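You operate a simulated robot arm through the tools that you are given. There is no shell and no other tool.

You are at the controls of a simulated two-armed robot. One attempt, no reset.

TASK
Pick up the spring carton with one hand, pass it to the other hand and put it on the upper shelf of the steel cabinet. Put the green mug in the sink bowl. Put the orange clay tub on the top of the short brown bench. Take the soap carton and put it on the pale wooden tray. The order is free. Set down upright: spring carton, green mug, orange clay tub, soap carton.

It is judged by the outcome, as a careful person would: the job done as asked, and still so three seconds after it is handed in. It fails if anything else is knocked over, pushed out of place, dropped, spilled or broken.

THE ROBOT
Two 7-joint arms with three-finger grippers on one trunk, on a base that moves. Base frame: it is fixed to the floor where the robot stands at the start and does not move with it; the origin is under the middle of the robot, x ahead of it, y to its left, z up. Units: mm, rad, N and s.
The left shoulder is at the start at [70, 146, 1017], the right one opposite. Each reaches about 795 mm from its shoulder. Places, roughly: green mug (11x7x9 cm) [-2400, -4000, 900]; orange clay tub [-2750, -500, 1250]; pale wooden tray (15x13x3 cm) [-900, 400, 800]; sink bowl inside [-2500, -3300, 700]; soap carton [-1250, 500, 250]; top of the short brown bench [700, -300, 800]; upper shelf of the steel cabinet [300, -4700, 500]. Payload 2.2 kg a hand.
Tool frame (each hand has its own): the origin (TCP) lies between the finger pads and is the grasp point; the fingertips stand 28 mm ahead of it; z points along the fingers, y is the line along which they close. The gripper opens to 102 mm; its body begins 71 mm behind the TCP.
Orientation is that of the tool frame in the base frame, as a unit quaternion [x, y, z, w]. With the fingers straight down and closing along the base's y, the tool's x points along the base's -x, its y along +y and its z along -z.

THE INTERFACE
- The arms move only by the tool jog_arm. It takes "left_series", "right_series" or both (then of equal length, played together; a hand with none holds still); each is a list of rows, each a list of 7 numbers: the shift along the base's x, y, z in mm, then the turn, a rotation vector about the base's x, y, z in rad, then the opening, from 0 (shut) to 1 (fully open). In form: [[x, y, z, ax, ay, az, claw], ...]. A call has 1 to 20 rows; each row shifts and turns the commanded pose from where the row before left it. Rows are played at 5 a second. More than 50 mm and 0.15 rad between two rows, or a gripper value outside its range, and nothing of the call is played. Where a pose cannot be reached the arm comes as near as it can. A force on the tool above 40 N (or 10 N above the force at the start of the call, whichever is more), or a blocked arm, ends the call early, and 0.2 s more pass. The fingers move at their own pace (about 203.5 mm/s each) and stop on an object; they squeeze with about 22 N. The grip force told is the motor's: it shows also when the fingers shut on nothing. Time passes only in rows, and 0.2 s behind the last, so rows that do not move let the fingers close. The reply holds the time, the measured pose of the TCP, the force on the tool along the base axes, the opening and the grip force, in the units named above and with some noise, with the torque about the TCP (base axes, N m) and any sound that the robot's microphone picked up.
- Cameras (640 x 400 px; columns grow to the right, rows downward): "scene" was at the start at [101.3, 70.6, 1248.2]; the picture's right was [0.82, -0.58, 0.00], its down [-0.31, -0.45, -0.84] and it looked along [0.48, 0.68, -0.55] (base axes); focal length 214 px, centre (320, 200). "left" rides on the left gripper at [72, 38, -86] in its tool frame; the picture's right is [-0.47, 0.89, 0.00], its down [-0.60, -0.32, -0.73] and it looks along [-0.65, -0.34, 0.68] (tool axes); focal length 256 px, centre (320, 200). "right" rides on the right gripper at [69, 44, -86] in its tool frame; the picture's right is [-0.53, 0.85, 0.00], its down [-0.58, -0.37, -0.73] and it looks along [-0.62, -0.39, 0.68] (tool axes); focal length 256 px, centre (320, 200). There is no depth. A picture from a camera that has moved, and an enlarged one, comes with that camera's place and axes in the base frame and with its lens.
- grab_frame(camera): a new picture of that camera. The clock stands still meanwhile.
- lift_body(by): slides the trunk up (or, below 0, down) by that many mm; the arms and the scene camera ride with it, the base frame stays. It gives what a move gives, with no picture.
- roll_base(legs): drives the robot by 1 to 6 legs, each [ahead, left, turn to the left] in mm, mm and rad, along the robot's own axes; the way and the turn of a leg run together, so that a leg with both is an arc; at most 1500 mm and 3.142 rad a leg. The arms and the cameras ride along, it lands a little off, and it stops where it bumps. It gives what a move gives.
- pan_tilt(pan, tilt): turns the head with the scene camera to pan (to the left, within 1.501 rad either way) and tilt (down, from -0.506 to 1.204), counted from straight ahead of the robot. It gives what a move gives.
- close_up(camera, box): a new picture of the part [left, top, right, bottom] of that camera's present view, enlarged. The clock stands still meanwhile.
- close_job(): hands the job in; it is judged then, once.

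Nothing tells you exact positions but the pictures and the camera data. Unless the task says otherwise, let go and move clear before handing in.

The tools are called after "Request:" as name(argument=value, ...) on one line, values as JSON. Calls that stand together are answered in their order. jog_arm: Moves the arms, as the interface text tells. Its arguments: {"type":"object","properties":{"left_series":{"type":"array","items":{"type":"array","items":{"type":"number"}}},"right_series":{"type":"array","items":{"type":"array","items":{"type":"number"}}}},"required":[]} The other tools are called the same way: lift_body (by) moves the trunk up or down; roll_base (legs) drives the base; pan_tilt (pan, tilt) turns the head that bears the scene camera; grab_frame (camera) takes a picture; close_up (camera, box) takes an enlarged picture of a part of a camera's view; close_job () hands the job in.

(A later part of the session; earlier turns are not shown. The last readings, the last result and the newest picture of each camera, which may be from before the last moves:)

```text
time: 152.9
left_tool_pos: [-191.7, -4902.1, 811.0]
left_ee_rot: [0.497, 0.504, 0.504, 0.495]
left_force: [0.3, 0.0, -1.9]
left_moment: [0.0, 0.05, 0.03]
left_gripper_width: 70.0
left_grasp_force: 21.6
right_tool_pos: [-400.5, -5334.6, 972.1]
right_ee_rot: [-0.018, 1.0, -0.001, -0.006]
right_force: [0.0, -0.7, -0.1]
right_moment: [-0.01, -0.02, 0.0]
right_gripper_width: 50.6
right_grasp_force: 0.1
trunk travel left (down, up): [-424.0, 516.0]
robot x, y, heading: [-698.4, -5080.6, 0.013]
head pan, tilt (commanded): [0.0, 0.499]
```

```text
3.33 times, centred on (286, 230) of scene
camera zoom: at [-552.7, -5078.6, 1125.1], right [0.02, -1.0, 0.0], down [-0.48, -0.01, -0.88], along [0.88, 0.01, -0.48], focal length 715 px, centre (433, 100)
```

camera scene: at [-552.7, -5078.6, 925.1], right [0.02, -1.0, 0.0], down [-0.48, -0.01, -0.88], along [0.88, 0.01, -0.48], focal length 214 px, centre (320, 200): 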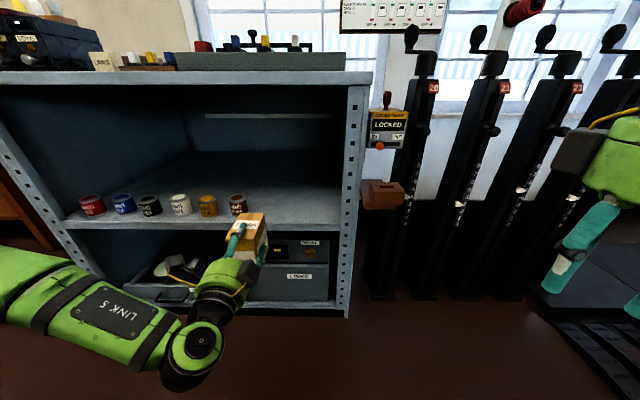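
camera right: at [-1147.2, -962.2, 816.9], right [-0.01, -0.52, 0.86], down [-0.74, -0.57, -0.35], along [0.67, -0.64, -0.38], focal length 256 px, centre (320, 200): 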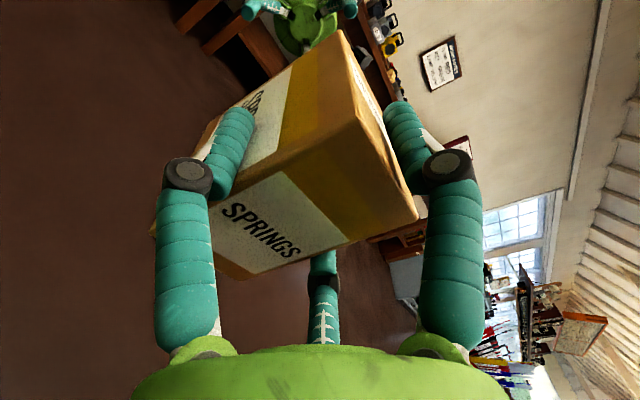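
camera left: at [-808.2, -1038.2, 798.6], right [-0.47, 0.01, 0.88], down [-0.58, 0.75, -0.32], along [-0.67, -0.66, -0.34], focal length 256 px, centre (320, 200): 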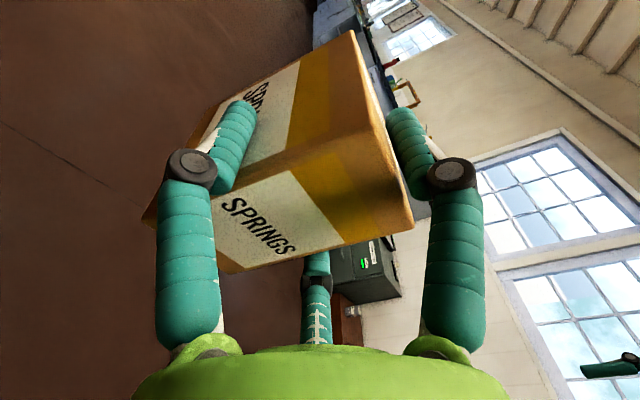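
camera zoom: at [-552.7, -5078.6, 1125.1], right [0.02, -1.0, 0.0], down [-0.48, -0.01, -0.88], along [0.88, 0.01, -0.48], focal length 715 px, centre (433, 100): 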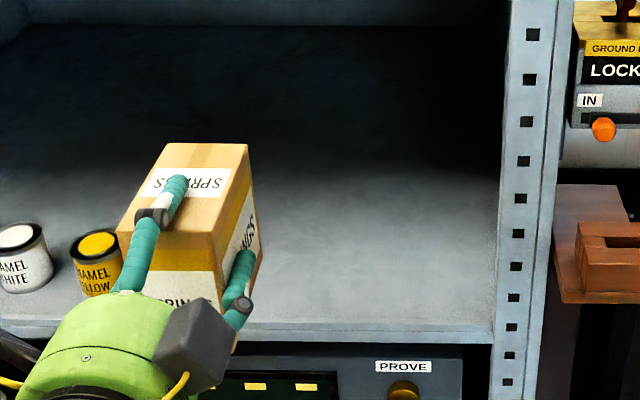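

Request:
close_up(camera="scene", box=[280, 245, 344, 285])

Request:
lift_body(by=-150)

Request:
close_up(camera="scene", box=[280, 205, 344, 245])

Request:
close_up(camera="scene", box=[190, 150, 382, 270])

```text
10.00 times, centred on (312, 265) of scene
camera zoom: at [-552.7, -5078.6, 1125.1], right [0.02, -1.0, 0.0], down [-0.48, -0.01, -0.88], along [0.88, 0.01, -0.48], focal length 2145 px, centre (400, -450)
```

zoom: 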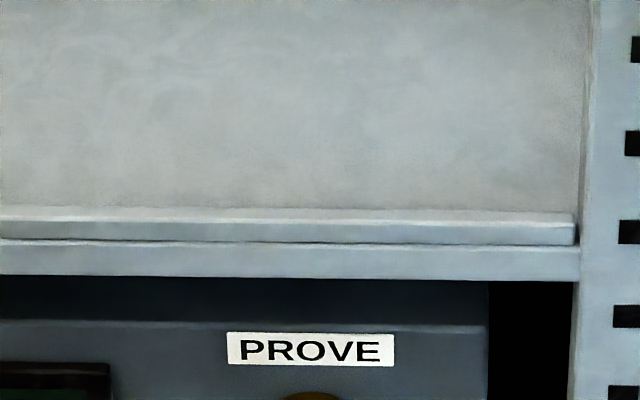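

```text
time: 154.7
left_tool_pos: [-191.7, -4903.9, 661.0]
left_ee_rot: [0.496, 0.504, 0.504, 0.495]
left_force: [-0.2, -0.1, -1.0]
left_moment: [0.0, 0.05, 0.01]
left_gripper_width: 70.3
left_grasp_force: 21.9
right_tool_pos: [-402.7, -5335.9, 822.3]
right_ee_rot: [-0.018, 1.0, -0.001, -0.006]
right_force: [0.1, 1.0, -0.2]
right_moment: [-0.02, -0.03, 0.04]
right_gripper_width: 50.9
right_grasp_force: 0.0
trunk travel left (down, up): [-274.0, 666.0]
robot x, y, heading: [-694.9, -5078.3, 0.016]
head pan, tilt (commanded): [0.0, 0.499]
```

```text
10.00 times, centred on (312, 225) of scene
camera zoom: at [-553.0, -5078.6, 975.2], right [0.02, -1.0, 0.0], down [-0.48, -0.01, -0.88], along [0.88, 0.01, -0.48], focal length 2145 px, centre (400, -50)
```

zoom: 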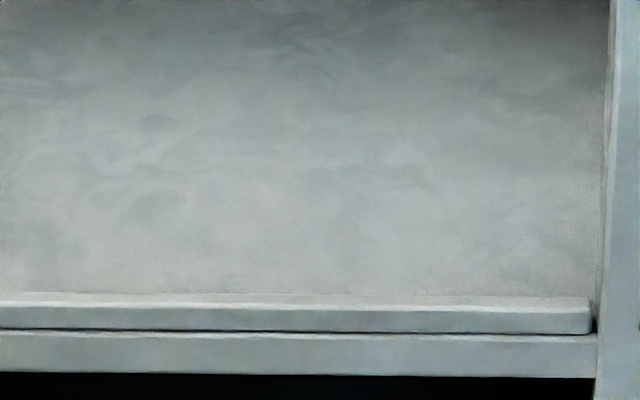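

```text
3.33 times, centred on (286, 210) of scene
camera zoom: at [-553.0, -5078.6, 975.2], right [0.02, -1.0, 0.0], down [-0.48, -0.01, -0.88], along [0.88, 0.01, -0.48], focal length 715 px, centre (433, 167)
```

zoom: 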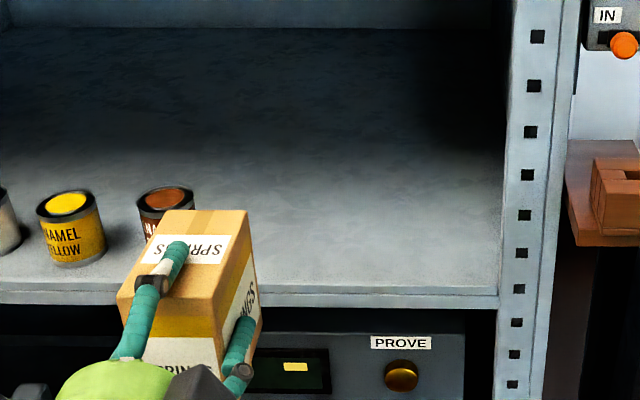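

Better measurement: shelf surface z ≈ 512, front edge x ≈ 39, free span between the brown tin (y −4812) and the right wall (y −5137). I'll line up at y ≈ −4968, lower, and roll in partway.

Request:
roll_base(legs=[[0, -65, -0.014]])

Request:
lift_body(by=-45)

Request:
roll_base(legs=[[150, 0, 0]])

Request:
grab_frame(camera="scene")

Request:
grab_frame(camera="left")

```text
time: 155.7
left_tool_pos: [-188.3, -4973.8, 661.1]
left_ee_rot: [0.501, 0.501, 0.5, 0.499]
left_force: [-0.7, 0.5, -2.7]
left_moment: [0.01, 0.05, 0.02]
left_gripper_width: 70.2
left_grasp_force: 21.7
right_tool_pos: [-404.8, -5404.2, 821.7]
right_ee_rot: [-0.012, 1.0, -0.001, -0.006]
right_force: [-0.2, -0.3, 0.4]
right_moment: [0.02, 0.0, 0.01]
right_gripper_width: 51.3
right_grasp_force: 0.1
trunk travel left (down, up): [-274.0, 666.0]
robot x, y, heading: [-694.3, -5145.4, -0.0]
head pan, tilt (commanded): [0.0, 0.499]
```

```text
time: 156.5
left_tool_pos: [-189.5, -4973.3, 617.2]
left_ee_rot: [0.501, 0.501, 0.5, 0.498]
left_force: [0.0, 0.1, -1.6]
left_moment: [-0.02, 0.05, -0.01]
left_gripper_width: 70.2
left_grasp_force: 22.2
right_tool_pos: [-406.7, -5401.9, 776.8]
right_ee_rot: [-0.013, 1.0, 0.0, -0.006]
right_force: [0.7, -0.2, 0.6]
right_moment: [0.0, -0.06, 0.02]
right_gripper_width: 51.0
right_grasp_force: 0.0
trunk travel left (down, up): [-229.0, 711.0]
robot x, y, heading: [-692.8, -5142.5, 0.002]
head pan, tilt (commanded): [0.0, 0.499]
```

```text
time: 157.9
left_tool_pos: [-38.2, -4973.5, 616.0]
left_ee_rot: [0.501, 0.501, 0.5, 0.498]
left_force: [0.1, 0.1, -1.7]
left_moment: [0.03, 0.09, 0.01]
left_gripper_width: 70.0
left_grasp_force: 21.7
right_tool_pos: [-256.3, -5403.5, 777.0]
right_ee_rot: [-0.012, 1.0, -0.002, -0.006]
right_force: [0.5, 0.1, 0.1]
right_moment: [0.0, 0.01, 0.02]
right_gripper_width: 50.8
right_grasp_force: 0.0
trunk travel left (down, up): [-229.0, 711.0]
robot x, y, heading: [-541.7, -5144.6, 0.004]
head pan, tilt (commanded): [0.0, 0.499]
```

```text
taken
camera scene: at [-403.1, -5144.4, 930.0], right [0.0, -1.0, 0.0], down [-0.48, 0.0, -0.88], along [0.88, 0.0, -0.48], focal length 214 px, centre (320, 200)
```

scene: 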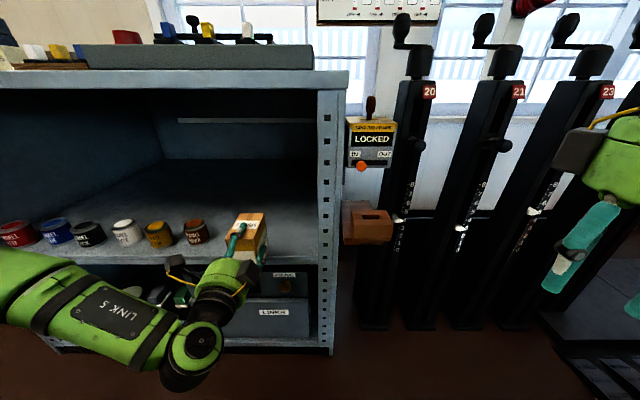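

```text
taken
camera left: at [-125.9, -4901.3, 653.4], right [0.0, -0.47, 0.88], down [-0.73, -0.6, -0.32], along [0.68, -0.65, -0.34], focal length 256 px, centre (320, 200)
```

left: 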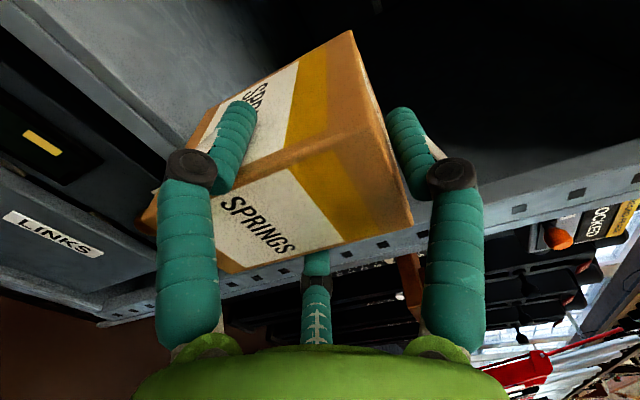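

Request:
close_up(camera="scene", box=[170, 180, 330, 280])

Request:
pan_tilt(pan=0.7, tilt=0.4)

Request:
grab_frame(camera="scene")

```text
4.00 times, centred on (250, 230) of scene
camera zoom: at [-403.1, -5144.4, 930.0], right [0.0, -1.0, 0.0], down [-0.48, 0.0, -0.88], along [0.88, 0.0, -0.48], focal length 858 px, centre (600, 80)
```

zoom: 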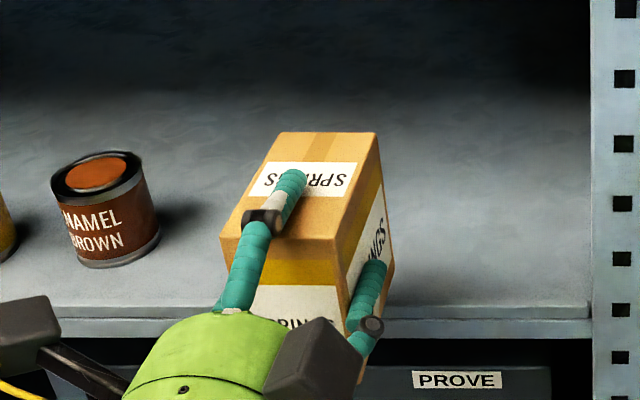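

```text
time: 159.0
left_tool_pos: [-38.7, -4975.7, 615.6]
left_ee_rot: [0.501, 0.501, 0.499, 0.498]
left_force: [-0.2, 0.0, -1.8]
left_moment: [-0.01, 0.05, 0.01]
left_gripper_width: 70.3
left_grasp_force: 22.3
right_tool_pos: [-256.5, -5403.9, 776.8]
right_ee_rot: [-0.011, 1.0, -0.001, -0.006]
right_force: [-0.6, 0.2, -0.7]
right_moment: [-0.03, 0.05, -0.02]
right_gripper_width: 51.3
right_grasp_force: 0.0
trunk travel left (down, up): [-229.0, 711.0]
robot x, y, heading: [-549.9, -5141.9, 0.007]
head pan, tilt (commanded): [0.7, 0.4]
```

```text
taken
camera scene: at [-423.7, -5084.8, 939.2], right [0.65, -0.76, 0.0], down [-0.3, -0.25, -0.92], along [0.7, 0.59, -0.39], focal length 214 px, centre (320, 200)
```

scene: 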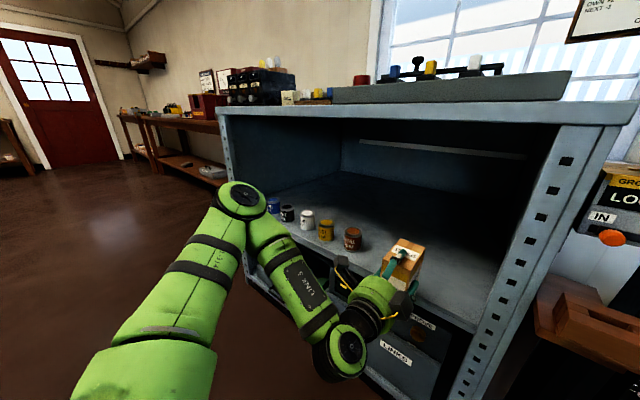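

The elbow keeps clear of the cabinet. Rolling in the remaining ~122 mm.

Request:
roll_base(legs=[[122, 0, 0]])

Request:
grab_frame(camera="scene")

Request:
pan_tilt(pan=0.3, tilt=0.6)

Request:
grab_frame(camera="scene")

Request:
grab_frame(camera="left")

```text
time: 160.2
left_tool_pos: [82.1, -4975.3, 616.1]
left_ee_rot: [0.502, 0.501, 0.499, 0.498]
left_force: [-0.2, 0.1, -2.1]
left_moment: [-0.02, 0.07, 0.01]
left_gripper_width: 70.2
left_grasp_force: 22.0
right_tool_pos: [-134.9, -5402.6, 777.3]
right_ee_rot: [-0.012, 1.0, -0.001, -0.006]
right_force: [0.6, -0.1, -0.3]
right_moment: [-0.02, 0.01, 0.02]
right_gripper_width: 51.0
right_grasp_force: 0.0
trunk travel left (down, up): [-229.0, 711.0]
robot x, y, heading: [-419.5, -5142.8, 0.001]
head pan, tilt (commanded): [0.7, 0.4]
```

```text
taken
camera scene: at [-301.2, -5084.7, 939.2], right [0.65, -0.76, 0.0], down [-0.3, -0.25, -0.92], along [0.7, 0.59, -0.39], focal length 214 px, centre (320, 200)
```

scene: 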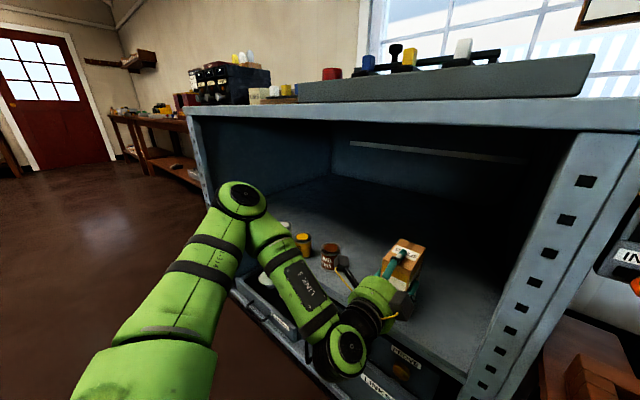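

```text
time: 161.1
left_tool_pos: [82.4, -4974.3, 616.1]
left_ee_rot: [0.501, 0.501, 0.5, 0.498]
left_force: [0.0, 0.2, -1.8]
left_moment: [-0.02, 0.03, 0.0]
left_gripper_width: 70.2
left_grasp_force: 22.0
right_tool_pos: [-134.8, -5403.8, 778.2]
right_ee_rot: [-0.011, 1.0, -0.001, -0.005]
right_force: [0.0, 0.2, 0.0]
right_moment: [0.01, -0.03, -0.01]
right_gripper_width: 51.0
right_grasp_force: 0.1
trunk travel left (down, up): [-229.0, 711.0]
robot x, y, heading: [-422.3, -5141.1, 0.007]
head pan, tilt (commanded): [0.3, 0.6]
```

```text
taken
camera scene: at [-288.0, -5118.1, 921.1], right [0.3, -0.95, 0.0], down [-0.54, -0.17, -0.83], along [0.79, 0.25, -0.56], focal length 214 px, centre (320, 200)
```

scene: 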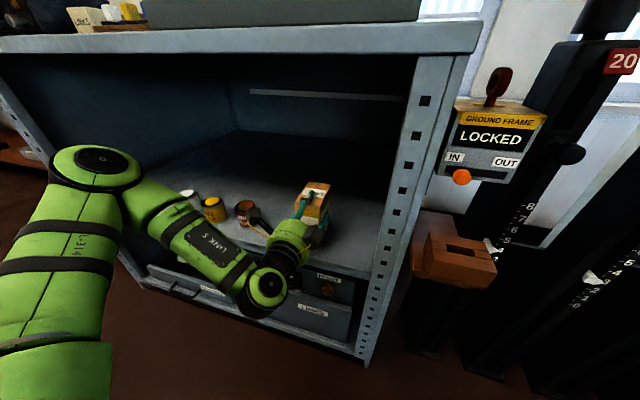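

```text
taken
camera left: at [-3.8, -4901.6, 653.5], right [0.0, -0.47, 0.88], down [-0.73, -0.6, -0.32], along [0.68, -0.65, -0.34], focal length 256 px, centre (320, 200)
```

left: 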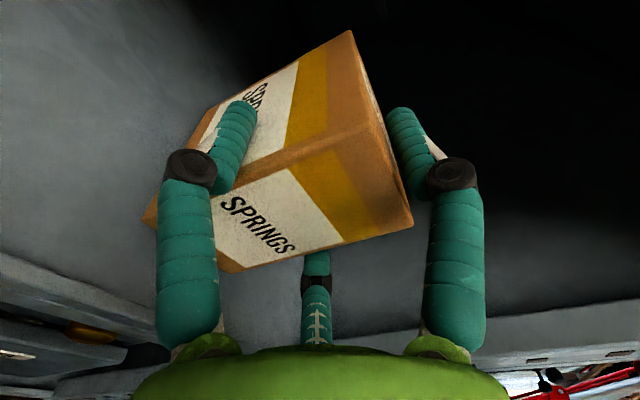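

Request:
close_up(camera="scene", box=[180, 170, 372, 290])

```text
3.33 times, centred on (276, 230) of scene
camera zoom: at [-288.0, -5118.1, 921.1], right [0.3, -0.95, 0.0], down [-0.54, -0.17, -0.83], along [0.79, 0.25, -0.56], focal length 715 px, centre (467, 100)
```

zoom: 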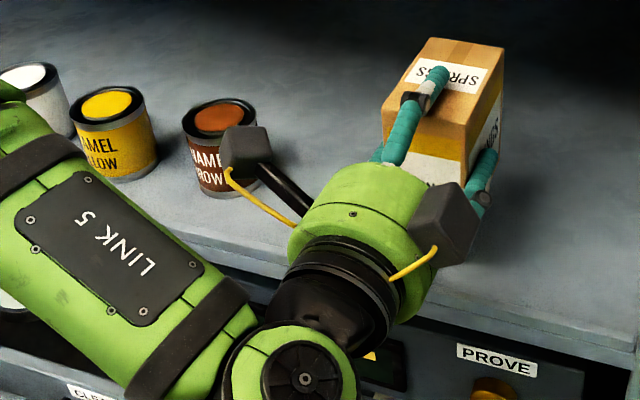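

Clear of the brown tin. I'll lower the trunk most of the way, then feel for the shelf with small arm steps.

Request:
lift_body(by=-20)

Request:
jog_arm(left_series=[[0, 0, -3, 0, 0, 0, 0], [0, 0, -3, 0, 0, 0, 0], [0, 0, 0, 0, 0, 0, 0]])

Request:
close_up(camera="scene", box=[260, 170, 388, 250])

```text
time: 161.8
left_tool_pos: [82.5, -4975.3, 596.5]
left_ee_rot: [0.501, 0.501, 0.5, 0.498]
left_force: [-0.4, -0.3, -0.3]
left_moment: [-0.01, 0.07, 0.0]
left_gripper_width: 70.2
left_grasp_force: 22.0
right_tool_pos: [-135.1, -5403.3, 757.4]
right_ee_rot: [-0.012, 1.0, -0.001, -0.005]
right_force: [0.6, 0.2, 0.1]
right_moment: [0.02, 0.0, 0.0]
right_gripper_width: 51.2
right_grasp_force: 0.1
trunk travel left (down, up): [-209.0, 731.0]
robot x, y, heading: [-420.8, -5143.0, -0.003]
head pan, tilt (commanded): [0.3, 0.6]
```

```text
time: 162.6
left_tool_pos: [83.0, -4974.7, 589.8]
left_ee_rot: [0.501, 0.5, 0.501, 0.499]
left_force: [0.6, 0.1, -2.0]
left_moment: [0.02, 0.03, 0.02]
left_gripper_width: 70.2
left_grasp_force: 21.8
right_tool_pos: [-135.1, -5402.1, 757.0]
right_ee_rot: [-0.012, 1.0, -0.001, -0.006]
right_force: [-0.3, 0.3, 0.0]
right_moment: [0.02, -0.02, -0.04]
right_gripper_width: 51.0
right_grasp_force: 0.1
trunk travel left (down, up): [-209.0, 731.0]
robot x, y, heading: [-423.4, -5141.8, 0.001]
head pan, tilt (commanded): [0.3, 0.6]
```

```text
5.00 times, centred on (324, 210) of scene
camera zoom: at [-288.0, -5118.2, 901.0], right [0.3, -0.95, 0.0], down [-0.54, -0.17, -0.82], along [0.79, 0.24, -0.57], focal length 1072 px, centre (300, 150)
```

zoom: 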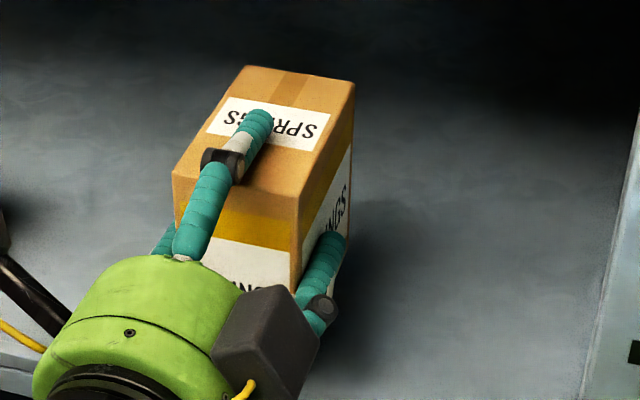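

Still free (about −2 N carried). Stepping down in small increments and watching the force.

Request:
jog_arm(left_series=[[0, 0, -2, 0, 0, 0, 0], [0, 0, -2, 0, 0, 0, 0], [0, 0, 0, 0, 0, 0, 0]])

Request:
jog_arm(left_series=[[0, 0, -2, 0, 0, 0, 0], [0, 0, 0, 0, 0, 0, 0]])

Request:
jog_arm(left_series=[[0, 0, -2, 0, 0, 0, 0], [0, 0, 0, 0, 0, 0, 0]])

```text
time: 163.4
left_tool_pos: [82.4, -4974.2, 587.3]
left_ee_rot: [0.501, 0.501, 0.499, 0.499]
left_force: [-0.3, 0.1, -2.9]
left_moment: [0.0, 0.04, -0.03]
left_gripper_width: 70.0
left_grasp_force: 21.9
right_tool_pos: [-133.4, -5402.1, 757.6]
right_ee_rot: [-0.011, 1.0, -0.002, -0.005]
right_force: [0.2, 0.1, -0.1]
right_moment: [0.03, 0.01, -0.01]
right_gripper_width: 51.2
right_grasp_force: 0.0
trunk travel left (down, up): [-209.0, 731.0]
robot x, y, heading: [-419.7, -5144.5, -0.002]
head pan, tilt (commanded): [0.3, 0.6]
```

```text
time: 164.0
left_tool_pos: [83.7, -4973.5, 583.1]
left_ee_rot: [0.501, 0.501, 0.5, 0.499]
left_force: [0.7, 0.0, -0.8]
left_moment: [0.01, 0.04, 0.02]
left_gripper_width: 69.7
left_grasp_force: 22.0
right_tool_pos: [-135.1, -5402.4, 757.2]
right_ee_rot: [-0.011, 1.0, -0.002, -0.005]
right_force: [1.2, 0.4, 0.3]
right_moment: [0.01, -0.04, 0.02]
right_gripper_width: 50.9
right_grasp_force: 0.0
trunk travel left (down, up): [-209.0, 731.0]
robot x, y, heading: [-419.4, -5142.4, 0.006]
head pan, tilt (commanded): [0.3, 0.6]
```

```text
time: 164.6
left_tool_pos: [83.0, -4973.7, 581.4]
left_ee_rot: [0.501, 0.5, 0.5, 0.499]
left_force: [-0.8, -0.2, -1.5]
left_moment: [0.01, 0.06, -0.04]
left_gripper_width: 70.0
left_grasp_force: 21.5
right_tool_pos: [-135.4, -5403.8, 757.1]
right_ee_rot: [-0.011, 1.0, -0.001, -0.006]
right_force: [-0.7, 0.0, 0.0]
right_moment: [0.02, -0.03, -0.04]
right_gripper_width: 51.2
right_grasp_force: 0.0
trunk travel left (down, up): [-209.0, 731.0]
robot x, y, heading: [-425.3, -5139.4, 0.006]
head pan, tilt (commanded): [0.3, 0.6]
```

Request:
jog_arm(left_series=[[0, 0, -2, 0, 0, 0, 0], [0, 0, 0, 0, 0, 0, 0]])

Request:
jog_arm(left_series=[[0, 0, -2, 0, 0, 0, 0], [0, 0, 0, 0, 0, 0, 0]])

Request:
jog_arm(left_series=[[0, 0, -2, 0, 0, 0, 0], [0, 0, 0, 0, 0, 0, 0]])

Request:
close_up(camera="scene", box=[260, 170, 388, 250])

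Request:
grab_frame(camera="left")

```text
time: 165.2
left_tool_pos: [82.9, -4974.6, 580.0]
left_ee_rot: [0.501, 0.501, 0.499, 0.498]
left_force: [-0.8, 0.4, -1.9]
left_moment: [-0.01, 0.05, 0.0]
left_gripper_width: 70.2
left_grasp_force: 21.9
right_tool_pos: [-135.1, -5403.0, 757.8]
right_ee_rot: [-0.011, 1.0, -0.001, -0.006]
right_force: [0.0, -0.2, 0.7]
right_moment: [0.0, -0.01, -0.01]
right_gripper_width: 51.3
right_grasp_force: 0.0
trunk travel left (down, up): [-209.0, 731.0]
robot x, y, heading: [-423.7, -5142.5, 0.002]
head pan, tilt (commanded): [0.3, 0.6]
```

```text
time: 165.8
left_tool_pos: [83.1, -4975.1, 579.0]
left_ee_rot: [0.501, 0.501, 0.5, 0.498]
left_force: [-0.3, -0.4, -1.8]
left_moment: [0.0, 0.06, 0.0]
left_gripper_width: 70.1
left_grasp_force: 21.8
right_tool_pos: [-134.8, -5404.1, 757.8]
right_ee_rot: [-0.011, 1.0, 0.0, -0.005]
right_force: [-0.5, 0.9, 0.1]
right_moment: [0.04, 0.0, 0.0]
right_gripper_width: 51.2
right_grasp_force: 0.1
trunk travel left (down, up): [-209.0, 731.0]
robot x, y, heading: [-420.8, -5141.9, 0.002]
head pan, tilt (commanded): [0.3, 0.6]
```

```text
time: 166.4
left_tool_pos: [83.1, -4974.0, 576.6]
left_ee_rot: [0.5, 0.5, 0.501, 0.499]
left_force: [0.2, -0.3, 3.2]
left_moment: [-0.12, 0.05, 0.01]
left_gripper_width: 70.0
left_grasp_force: 21.9
right_tool_pos: [-136.3, -5403.7, 756.5]
right_ee_rot: [-0.012, 1.0, -0.001, -0.006]
right_force: [-0.1, 0.2, 0.8]
right_moment: [0.02, -0.01, 0.0]
right_gripper_width: 51.0
right_grasp_force: 0.0
trunk travel left (down, up): [-209.0, 731.0]
robot x, y, heading: [-423.0, -5139.6, 0.003]
head pan, tilt (commanded): [0.3, 0.6]
```

```text
5.00 times, centred on (324, 210) of scene
camera zoom: at [-288.4, -5118.3, 901.2], right [0.3, -0.95, 0.0], down [-0.54, -0.17, -0.83], along [0.79, 0.24, -0.56], focal length 1072 px, centre (300, 150)
```

zoom: 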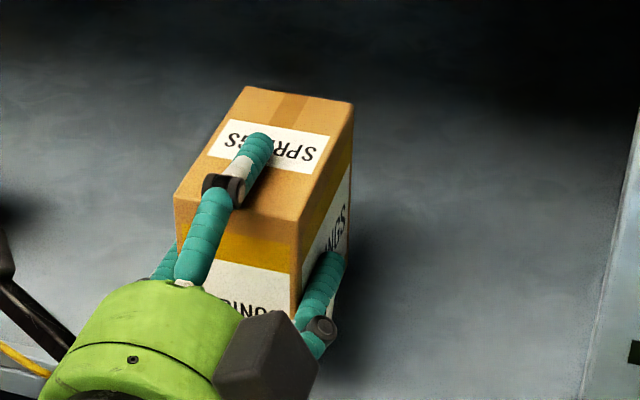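

```text
taken
camera left: at [-4.1, -4901.4, 614.4], right [0.0, -0.47, 0.88], down [-0.73, -0.6, -0.32], along [0.68, -0.65, -0.34], focal length 256 px, centre (320, 200)
```

left: 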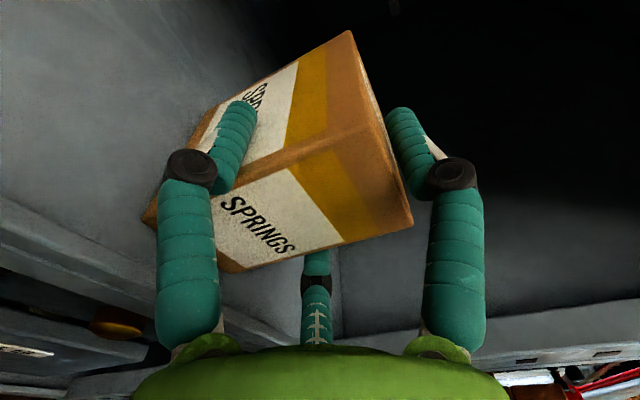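

Contact with the shelf (force flipped to +3 N). One more small settle, then open slowly.

Request:
jog_arm(left_series=[[0, 0, -1, 0, 0, 0, 0], [0, 0, 0, 0, 0, 0, 0]])

Request:
jog_arm(left_series=[[0, 0, 0, 0, 0, 0, 0.72], [0, 0, 0, 0, 0, 0, 0.78], [0, 0, 0, 0, 0, 0, 0.9], [0, 0, 0, 0, 0, 0, 1], [0, 0, 0, 0, 0, 0, 1]])

Request:
close_up(camera="scene", box=[260, 170, 388, 250])

Request:
grab_frame(camera="left")

```text
time: 167.0
left_tool_pos: [82.7, -4974.6, 576.2]
left_ee_rot: [0.5, 0.499, 0.501, 0.5]
left_force: [1.0, 0.4, 9.8]
left_moment: [-0.27, 0.13, 0.02]
left_gripper_width: 70.0
left_grasp_force: 21.9
right_tool_pos: [-136.2, -5403.4, 758.2]
right_ee_rot: [-0.011, 1.0, -0.001, -0.005]
right_force: [0.6, -0.5, 0.2]
right_moment: [0.0, 0.03, 0.0]
right_gripper_width: 51.0
right_grasp_force: 0.1
trunk travel left (down, up): [-209.0, 731.0]
robot x, y, heading: [-426.0, -5142.7, 0.0]
head pan, tilt (commanded): [0.3, 0.6]
```

```text
time: 168.2
left_tool_pos: [82.6, -4973.4, 573.8]
left_ee_rot: [0.502, 0.5, 0.499, 0.498]
left_force: [0.3, 0.2, 0.8]
left_moment: [0.0, -0.01, 0.01]
left_gripper_width: 101.9
left_grasp_force: 0.1
right_tool_pos: [-135.1, -5402.7, 758.7]
right_ee_rot: [-0.011, 1.0, -0.001, -0.004]
right_force: [0.8, 0.3, 0.0]
right_moment: [-0.01, 0.03, 0.0]
right_gripper_width: 51.1
right_grasp_force: 0.0
trunk travel left (down, up): [-209.0, 731.0]
robot x, y, heading: [-424.6, -5141.2, 0.003]
head pan, tilt (commanded): [0.3, 0.6]
```

```text
5.00 times, centred on (324, 210) of scene
camera zoom: at [-288.1, -5118.3, 901.1], right [0.3, -0.95, 0.0], down [-0.54, -0.17, -0.83], along [0.79, 0.24, -0.56], focal length 1072 px, centre (300, 150)
```

zoom: 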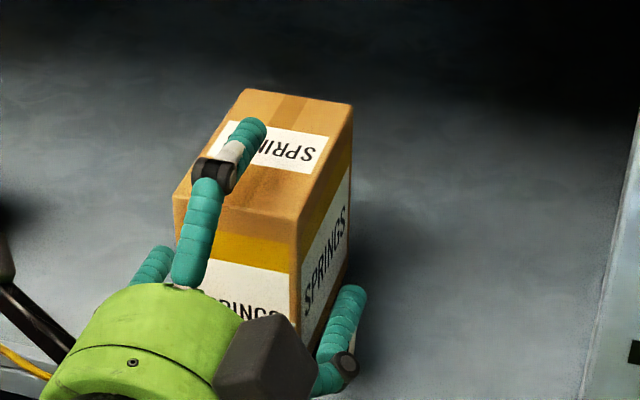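

```text
taken
camera left: at [-4.0, -4901.3, 612.8], right [0.0, -0.47, 0.88], down [-0.73, -0.6, -0.32], along [0.68, -0.65, -0.34], focal length 256 px, centre (320, 200)
```

left: 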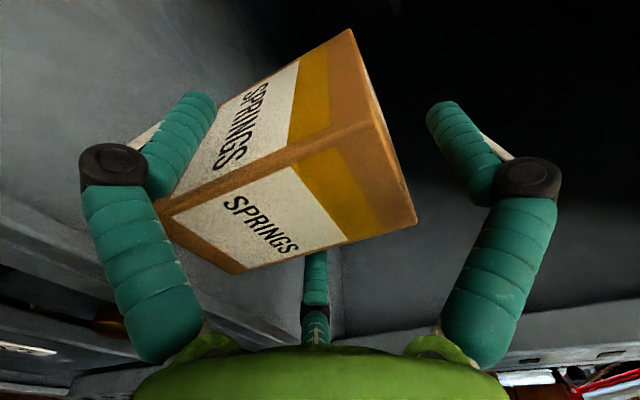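

The springs carton is standing on the upper shelf. Backing the base straight out and verifying.

Request:
roll_base(legs=[[-350, 0, 0]])

Request:
pan_tilt(pan=0.1, tilt=0.4)

Request:
grab_frame(camera="scene")

Request:
close_up(camera="scene", box=[200, 130, 360, 230])

```text
time: 170.4
left_tool_pos: [-264.1, -4971.5, 573.7]
left_ee_rot: [0.499, 0.502, 0.502, 0.498]
left_force: [0.4, -0.6, 0.2]
left_moment: [-0.03, 0.01, 0.02]
left_gripper_width: 102.0
left_grasp_force: 0.0
right_tool_pos: [-478.6, -5402.3, 757.1]
right_ee_rot: [-0.015, 1.0, -0.001, -0.005]
right_force: [-0.2, -0.5, 0.3]
right_moment: [0.01, 0.03, 0.01]
right_gripper_width: 51.0
right_grasp_force: 0.1
trunk travel left (down, up): [-209.0, 731.0]
robot x, y, heading: [-768.1, -5144.7, 0.008]
head pan, tilt (commanded): [0.3, 0.6]
```

```text
time: 171.2
left_tool_pos: [-263.7, -4971.7, 574.6]
left_ee_rot: [0.5, 0.501, 0.501, 0.498]
left_force: [0.3, -0.3, 0.0]
left_moment: [0.01, 0.0, -0.03]
left_gripper_width: 102.1
left_grasp_force: 0.1
right_tool_pos: [-478.7, -5402.6, 757.2]
right_ee_rot: [-0.014, 1.0, -0.001, -0.005]
right_force: [0.0, -0.8, -0.1]
right_moment: [0.0, -0.07, 0.02]
right_gripper_width: 50.8
right_grasp_force: 0.0
trunk travel left (down, up): [-209.0, 731.0]
robot x, y, heading: [-768.9, -5146.1, 0.013]
head pan, tilt (commanded): [0.099, 0.4]
```

```text
taken
camera scene: at [-626.4, -5135.7, 919.2], right [0.11, -0.99, 0.0], down [-0.39, -0.04, -0.92], along [0.92, 0.1, -0.39], focal length 214 px, centre (320, 200)
```

scene: 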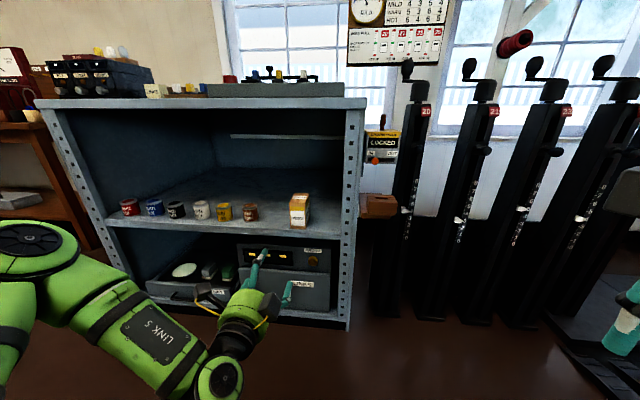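

```text
4.00 times, centred on (280, 180) of scene
camera zoom: at [-626.4, -5135.7, 919.2], right [0.11, -0.99, 0.0], down [-0.39, -0.04, -0.92], along [0.92, 0.1, -0.39], focal length 858 px, centre (480, 280)
```

zoom: 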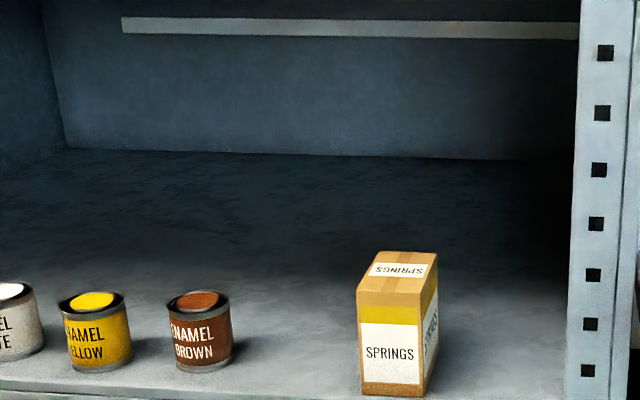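

Springs done: it stands upright on the upper shelf, tins undisturbed. Next the green mug. I'll return the left hand to pointing down, raise the trunk, turn around, and move toward the sink counter.

Request:
jog_arm(left_series=[[-3, 9, 18, -0.0864, 0.0864, 0.0864, 1], [-3, 9, 18, -0.0864, 0.0864, 0.0864, 1], [-3, 9, 18, -0.0864, 0.0864, 0.0864, 1], [-3, 9, 18, -0.0864, 0.0864, 0.0864, 1], [-3, 9, 18, -0.0864, 0.0864, 0.0864, 1], [-3, 9, 18, -0.0864, 0.0864, 0.0864, 1], [-3, 9, 18, -0.0864, 0.0864, 0.0864, 1], [-3, 9, 18, -0.0864, 0.0864, 0.0864, 1], [-3, 9, 18, -0.0864, 0.0864, 0.0864, 1], [-3, 9, 18, -0.0864, 0.0864, 0.0864, 1], [-3, 9, 18, -0.0864, 0.0864, 0.0864, 1], [-3, 9, 18, -0.0864, 0.0864, 0.0864, 1], [-3, 9, 18, -0.0864, 0.0864, 0.0864, 1], [-3, 9, 18, -0.0864, 0.0864, 0.0864, 1]])

Request:
roll_base(legs=[[-350, 0, 0], [0, 0, 1.57], [0, 0, 1.56]])

Request:
lift_body(by=400)

Request:
pan_tilt(pan=-0.6, tilt=0.3)

Request:
grab_frame(camera="scene")

```text
time: 174.2
left_tool_pos: [-316.6, -4844.6, 811.5]
left_ee_rot: [0.001, 1.0, -0.003, -0.003]
left_force: [-0.2, -0.6, 0.2]
left_moment: [-0.01, -0.02, 0.02]
left_gripper_width: 102.0
left_grasp_force: 0.1
left hand out of reach, approached as far as the arm can: row 2, 14
right_tool_pos: [-479.1, -5402.1, 757.9]
right_ee_rot: [-0.015, 1.0, 0.0, -0.005]
right_force: [-0.6, 0.3, 0.0]
right_moment: [-0.01, 0.0, -0.02]
right_gripper_width: 51.0
right_grasp_force: 0.0
trunk travel left (down, up): [-209.0, 731.0]
robot x, y, heading: [-769.8, -5145.9, 0.007]
head pan, tilt (commanded): [0.099, 0.4]
```

```text
time: 184.1
left_tool_pos: [-1583.2, -5438.9, 811.2]
left_ee_rot: [1.0, -0.008, 0.002, -0.002]
left_force: [0.2, -0.5, -1.2]
left_moment: [-0.01, 0.02, -0.01]
left_gripper_width: 102.0
left_grasp_force: 0.0
right_tool_pos: [-1410.1, -4883.7, 757.3]
right_ee_rot: [1.0, 0.006, 0.005, 0.0]
right_force: [-0.1, 0.2, 0.1]
right_moment: [0.02, -0.03, -0.04]
right_gripper_width: 51.2
right_grasp_force: 0.2
trunk travel left (down, up): [-209.0, 731.0]
robot x, y, heading: [-1125.0, -5148.2, 3.133]
head pan, tilt (commanded): [0.099, 0.4]
```

```text
time: 187.9
left_tool_pos: [-1582.3, -5438.2, 1210.5]
left_ee_rot: [1.0, -0.008, 0.003, -0.002]
left_force: [-0.4, -0.1, 0.2]
left_moment: [0.03, 0.01, -0.02]
left_gripper_width: 101.9
left_grasp_force: 0.0
right_tool_pos: [-1408.2, -4883.9, 1156.8]
right_ee_rot: [1.0, 0.006, 0.005, -0.001]
right_force: [-0.5, 0.6, 0.4]
right_moment: [0.01, 0.02, 0.02]
right_gripper_width: 51.1
right_grasp_force: 0.1
trunk travel left (down, up): [-609.0, 331.0]
robot x, y, heading: [-1122.7, -5148.7, 3.129]
head pan, tilt (commanded): [0.099, 0.4]
```

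```text
time: 189.0
left_tool_pos: [-1583.0, -5437.7, 1211.6]
left_ee_rot: [1.0, -0.008, 0.002, -0.002]
left_force: [-0.2, 0.5, 0.3]
left_moment: [0.01, 0.02, 0.02]
left_gripper_width: 102.1
left_grasp_force: 0.0
right_tool_pos: [-1410.0, -4883.7, 1156.9]
right_ee_rot: [1.0, 0.006, 0.006, -0.001]
right_force: [0.4, 0.4, -0.4]
right_moment: [-0.01, 0.02, 0.01]
right_gripper_width: 50.9
right_grasp_force: 0.1
trunk travel left (down, up): [-609.0, 331.0]
robot x, y, heading: [-1122.6, -5148.4, 3.134]
head pan, tilt (commanded): [-0.6, 0.3]
```

```text
taken
camera scene: at [-1251.0, -5096.3, 1328.5], right [0.57, 0.82, 0.0], down [0.24, -0.17, -0.96], along [-0.78, 0.55, -0.3], focal length 214 px, centre (320, 200)
```

scene: 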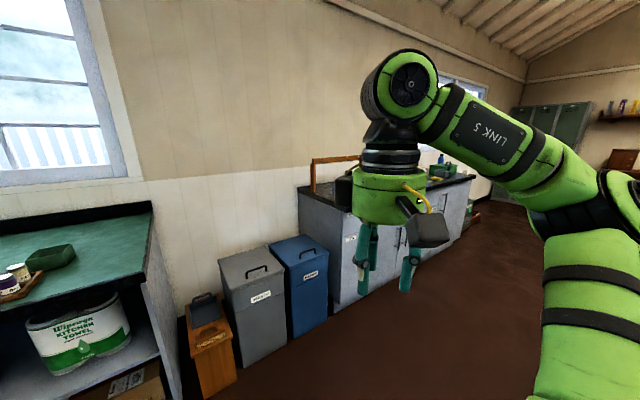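

Request:
roll_base(legs=[[0, -1200, 0], [150, 0, 0]])

Request:
pan_tilt(pan=0.0, tilt=0.5)

Request:
grab_frame(camera="scene")

Request:
pan_tilt(pan=-0.7, tilt=0.5)

Request:
grab_frame(camera="scene")

```text
time: 195.9
left_tool_pos: [-1728.5, -4273.8, 1212.2]
left_ee_rot: [1.0, -0.002, 0.002, -0.001]
left_force: [0.2, 0.8, -0.1]
left_moment: [-0.02, 0.02, 0.04]
left_gripper_width: 101.8
left_grasp_force: 0.1
right_tool_pos: [-1561.9, -3717.2, 1158.3]
right_ee_rot: [1.0, 0.015, 0.004, -0.001]
right_force: [0.0, 1.3, 0.4]
right_moment: [0.01, -0.01, 0.0]
right_gripper_width: 50.9
right_grasp_force: 0.1
trunk travel left (down, up): [-609.0, 331.0]
robot x, y, heading: [-1274.7, -3977.1, -3.143]
head pan, tilt (commanded): [-0.6, 0.3]
```

```text
time: 196.9
left_tool_pos: [-1729.3, -4273.6, 1212.8]
left_ee_rot: [1.0, -0.003, 0.002, -0.001]
left_force: [-0.5, 0.8, 0.3]
left_moment: [0.0, -0.02, -0.02]
left_gripper_width: 102.0
left_grasp_force: 0.0
right_tool_pos: [-1563.1, -3716.0, 1157.6]
right_ee_rot: [1.0, 0.014, 0.006, -0.001]
right_force: [0.9, 0.7, -0.4]
right_moment: [0.01, -0.01, 0.04]
right_gripper_width: 51.0
right_grasp_force: 0.1
trunk travel left (down, up): [-609.0, 331.0]
robot x, y, heading: [-1272.3, -3974.2, -3.138]
head pan, tilt (commanded): [0.0, 0.499]
```

```text
taken
camera scene: at [-1415.5, -3979.1, 1310.2], right [-0.01, 1.0, 0.0], down [0.48, 0.0, -0.88], along [-0.88, 0.0, -0.48], focal length 214 px, centre (320, 200)
```

scene: 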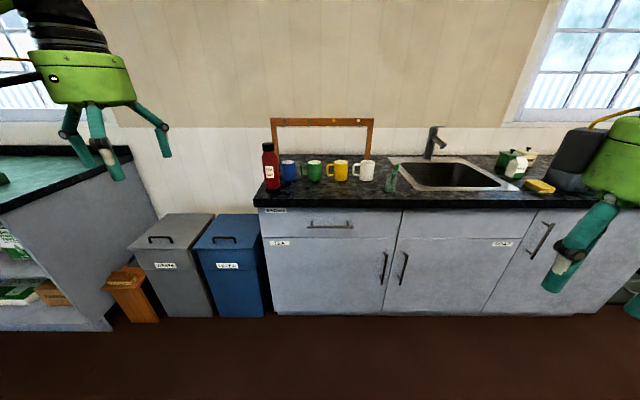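

```text
time: 198.0
left_tool_pos: [-1729.1, -4274.4, 1210.5]
left_ee_rot: [1.0, -0.003, 0.002, -0.002]
left_force: [0.1, 0.0, -0.2]
left_moment: [0.0, 0.01, 0.01]
left_gripper_width: 102.0
left_grasp_force: 0.1
right_tool_pos: [-1563.3, -3716.1, 1157.5]
right_ee_rot: [1.0, 0.015, 0.005, -0.001]
right_force: [-0.2, 0.0, 0.5]
right_moment: [-0.02, 0.0, 0.01]
right_gripper_width: 50.8
right_grasp_force: 0.1
trunk travel left (down, up): [-609.0, 331.0]
robot x, y, heading: [-1277.8, -3977.5, -3.141]
head pan, tilt (commanded): [-0.7, 0.499]
```

```text
taken
camera scene: at [-1394.9, -3920.6, 1310.2], right [0.64, 0.77, 0.0], down [0.37, -0.31, -0.88], along [-0.68, 0.56, -0.48], focal length 214 px, centre (320, 200)
```

scene: 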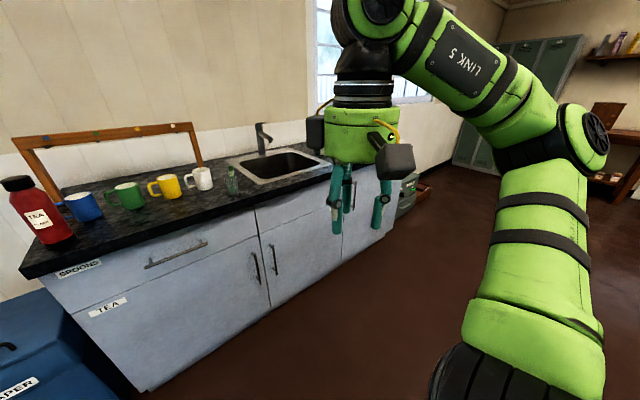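

I see the mugs in a row: blue, green, yellow, white, with the sink to the right. Zooming in on the green mug to locate it and its handle.

Request:
pan_tilt(pan=0.0, tilt=0.5)

Request:
close_up(camera="scene", box=[250, 130, 410, 230])

Request:
close_up(camera="scene", box=[380, 120, 572, 240])

Request:
lift_body(by=200)

Request:
close_up(camera="scene", box=[250, 160, 410, 260])

Request:
close_up(camera="scene", box=[380, 150, 572, 270])

```text
time: 199.0
left_tool_pos: [-1728.2, -4273.0, 1211.4]
left_ee_rot: [1.0, -0.004, 0.003, -0.002]
left_force: [-0.4, 0.4, -1.1]
left_moment: [0.01, 0.01, -0.01]
left_gripper_width: 102.1
left_grasp_force: 0.0
right_tool_pos: [-1564.0, -3716.2, 1157.3]
right_ee_rot: [1.0, 0.014, 0.005, -0.002]
right_force: [0.4, -0.6, -0.3]
right_moment: [0.03, 0.01, 0.01]
right_gripper_width: 50.9
right_grasp_force: 0.2
trunk travel left (down, up): [-609.0, 331.0]
robot x, y, heading: [-1275.3, -3976.6, -3.136]
head pan, tilt (commanded): [0.0, 0.499]
```

```text
4.00 times, centred on (330, 180) of scene
camera zoom: at [-1415.9, -3979.1, 1310.2], right [-0.01, 1.0, 0.0], down [0.48, 0.0, -0.88], along [-0.88, 0.0, -0.48], focal length 858 px, centre (280, 280)
```

zoom: 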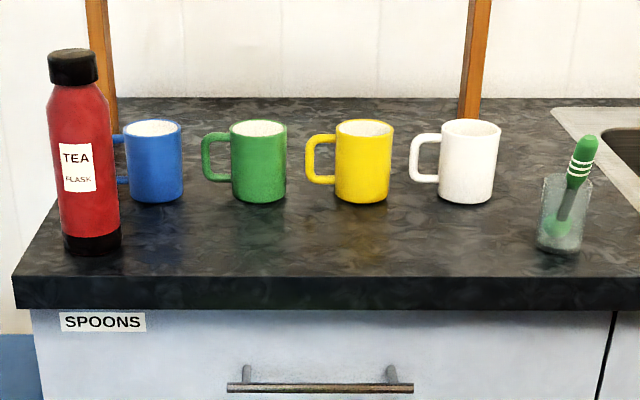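

```text
3.33 times, centred on (476, 180) of scene
camera zoom: at [-1415.9, -3979.1, 1310.2], right [-0.01, 1.0, 0.0], down [0.48, 0.0, -0.88], along [-0.88, 0.0, -0.48], focal length 715 px, centre (-200, 267)
```

zoom: 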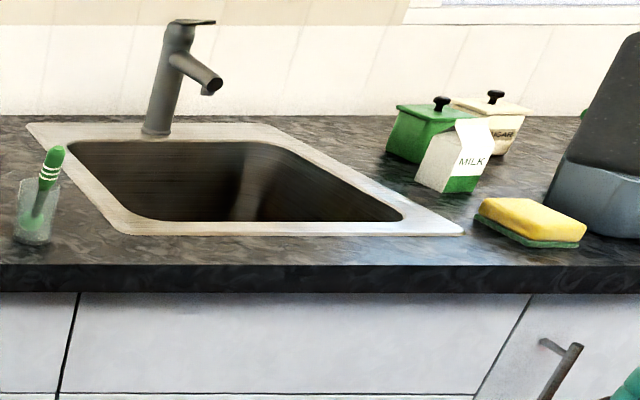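

```text
time: 201.2
left_tool_pos: [-1728.5, -4273.7, 1411.8]
left_ee_rot: [1.0, -0.003, 0.002, -0.001]
left_force: [-0.1, 0.4, 0.2]
left_moment: [0.01, 0.01, -0.01]
left_gripper_width: 101.9
left_grasp_force: 0.0
right_tool_pos: [-1563.7, -3716.6, 1357.6]
right_ee_rot: [1.0, 0.014, 0.005, -0.001]
right_force: [1.4, 0.5, 0.3]
right_moment: [0.0, 0.0, -0.01]
right_gripper_width: 51.2
right_grasp_force: 0.0
trunk travel left (down, up): [-809.0, 131.0]
robot x, y, heading: [-1272.8, -3974.1, -3.139]
head pan, tilt (commanded): [0.0, 0.499]
```

```text
4.00 times, centred on (330, 210) of scene
camera zoom: at [-1416.0, -3979.2, 1510.1], right [-0.01, 1.0, 0.0], down [0.48, 0.0, -0.88], along [-0.88, -0.01, -0.48], focal length 858 px, centre (280, 160)
```

zoom: 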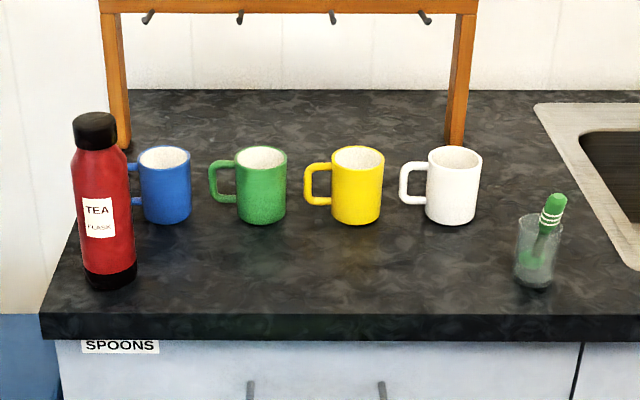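

```text
3.33 times, centred on (476, 210) of scene
camera zoom: at [-1416.0, -3979.2, 1510.1], right [-0.01, 1.0, 0.0], down [0.48, 0.0, -0.88], along [-0.88, -0.01, -0.48], focal length 715 px, centre (-200, 167)
```

zoom: 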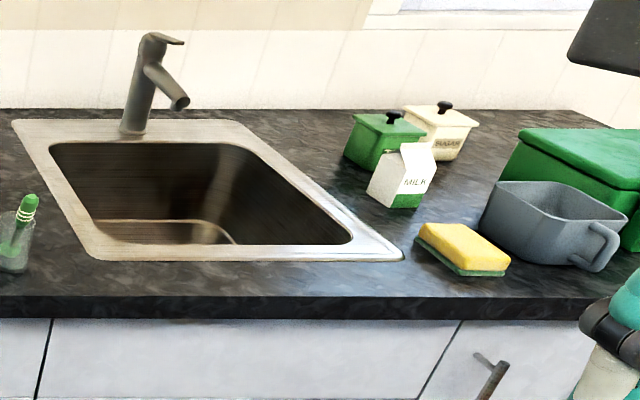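

Green mug located at about (−2391, −4010), rim z≈983, handle toward −y; neighbours are close, so I'll bring the right hand down with the thumb rotated to the robot side (fingers clear of both handles). First rotate the right hand and approach the counter.

Request:
jog_arm(right_series=[[-15, -12, 0, 0, 0, 0.1428, 0.86], [-15, -12, 0, 0, 0, 0.1428, 0.86], [-15, -12, 0, 0, 0, 0.1428, 0.86], [-15, -12, 0, 0, 0, 0.1428, 0.86], [-15, -12, 0, 0, 0, 0.1428, 0.86], [-15, -12, 0, 0, 0, 0.1428, 0.86], [-15, -12, 0, 0, 0, 0.1428, 0.86], [-15, -12, 0, 0, 0, 0.1428, 0.86], [-15, -12, 0, 0, 0, 0.1428, 0.86], [-15, -12, 0, 0, 0, 0.1428, 0.86], [-15, -12, 0, 0, 0, 0.1428, 0.86], [0, 0, 0, 0, 0, 0, 0.86]], left_series=[[10, 0, 0, 0, 0, 0, 0.5], [10, 0, 0, 0, 0, 0, 0.5], [10, 0, 0, 0, 0, 0, 0.5], [10, 0, 0, 0, 0, 0, 0.5], [10, 0, 0, 0, 0, 0, 0.5], [10, 0, 0, 0, 0, 0, 0.5], [10, 0, 0, 0, 0, 0, 0.5], [10, 0, 0, 0, 0, 0, 0.5], [10, 0, 0, 0, 0, 0, 0.5], [10, 0, 0, 0, 0, 0, 0.5], [10, 0, 0, 0, 0, 0, 0.5], [0, 0, 0, 0, 0, 0, 0.5]])

Request:
grab_frame(camera="scene")

```text
time: 203.8
left_tool_pos: [-1618.9, -4272.9, 1411.6]
left_ee_rot: [1.0, -0.002, 0.003, -0.002]
left_force: [0.8, 0.8, 0.0]
left_moment: [0.0, 0.01, 0.0]
left_gripper_width: 50.7
left_grasp_force: 0.1
right_tool_pos: [-1602.5, -3917.2, 1292.1]
right_ee_rot: [0.698, 0.716, 0.002, -0.005]
right_force: [-0.2, -0.8, -0.8]
right_moment: [-0.01, 0.01, 0.01]
right_gripper_width: 88.0
right_grasp_force: 0.0
right hand out of reach, approached as far as the arm can: row 7, 8, 9, 10, 11
trunk travel left (down, up): [-809.0, 131.0]
robot x, y, heading: [-1276.6, -3976.3, -3.139]
head pan, tilt (commanded): [0.0, 0.499]
```

```text
taken
camera scene: at [-1416.1, -3978.6, 1510.1], right [-0.01, 1.0, 0.0], down [0.48, 0.0, -0.88], along [-0.88, -0.01, -0.48], focal length 214 px, centre (320, 200)
```

scene: 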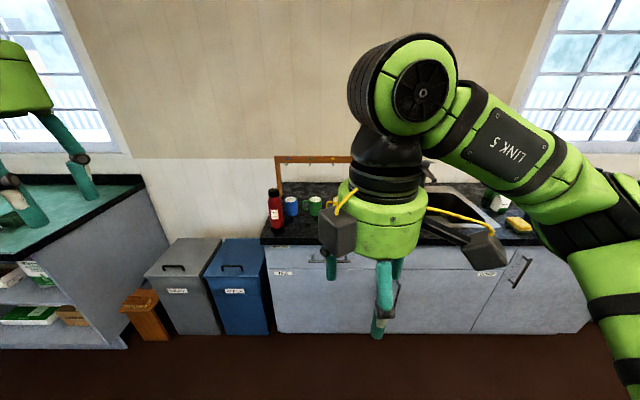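

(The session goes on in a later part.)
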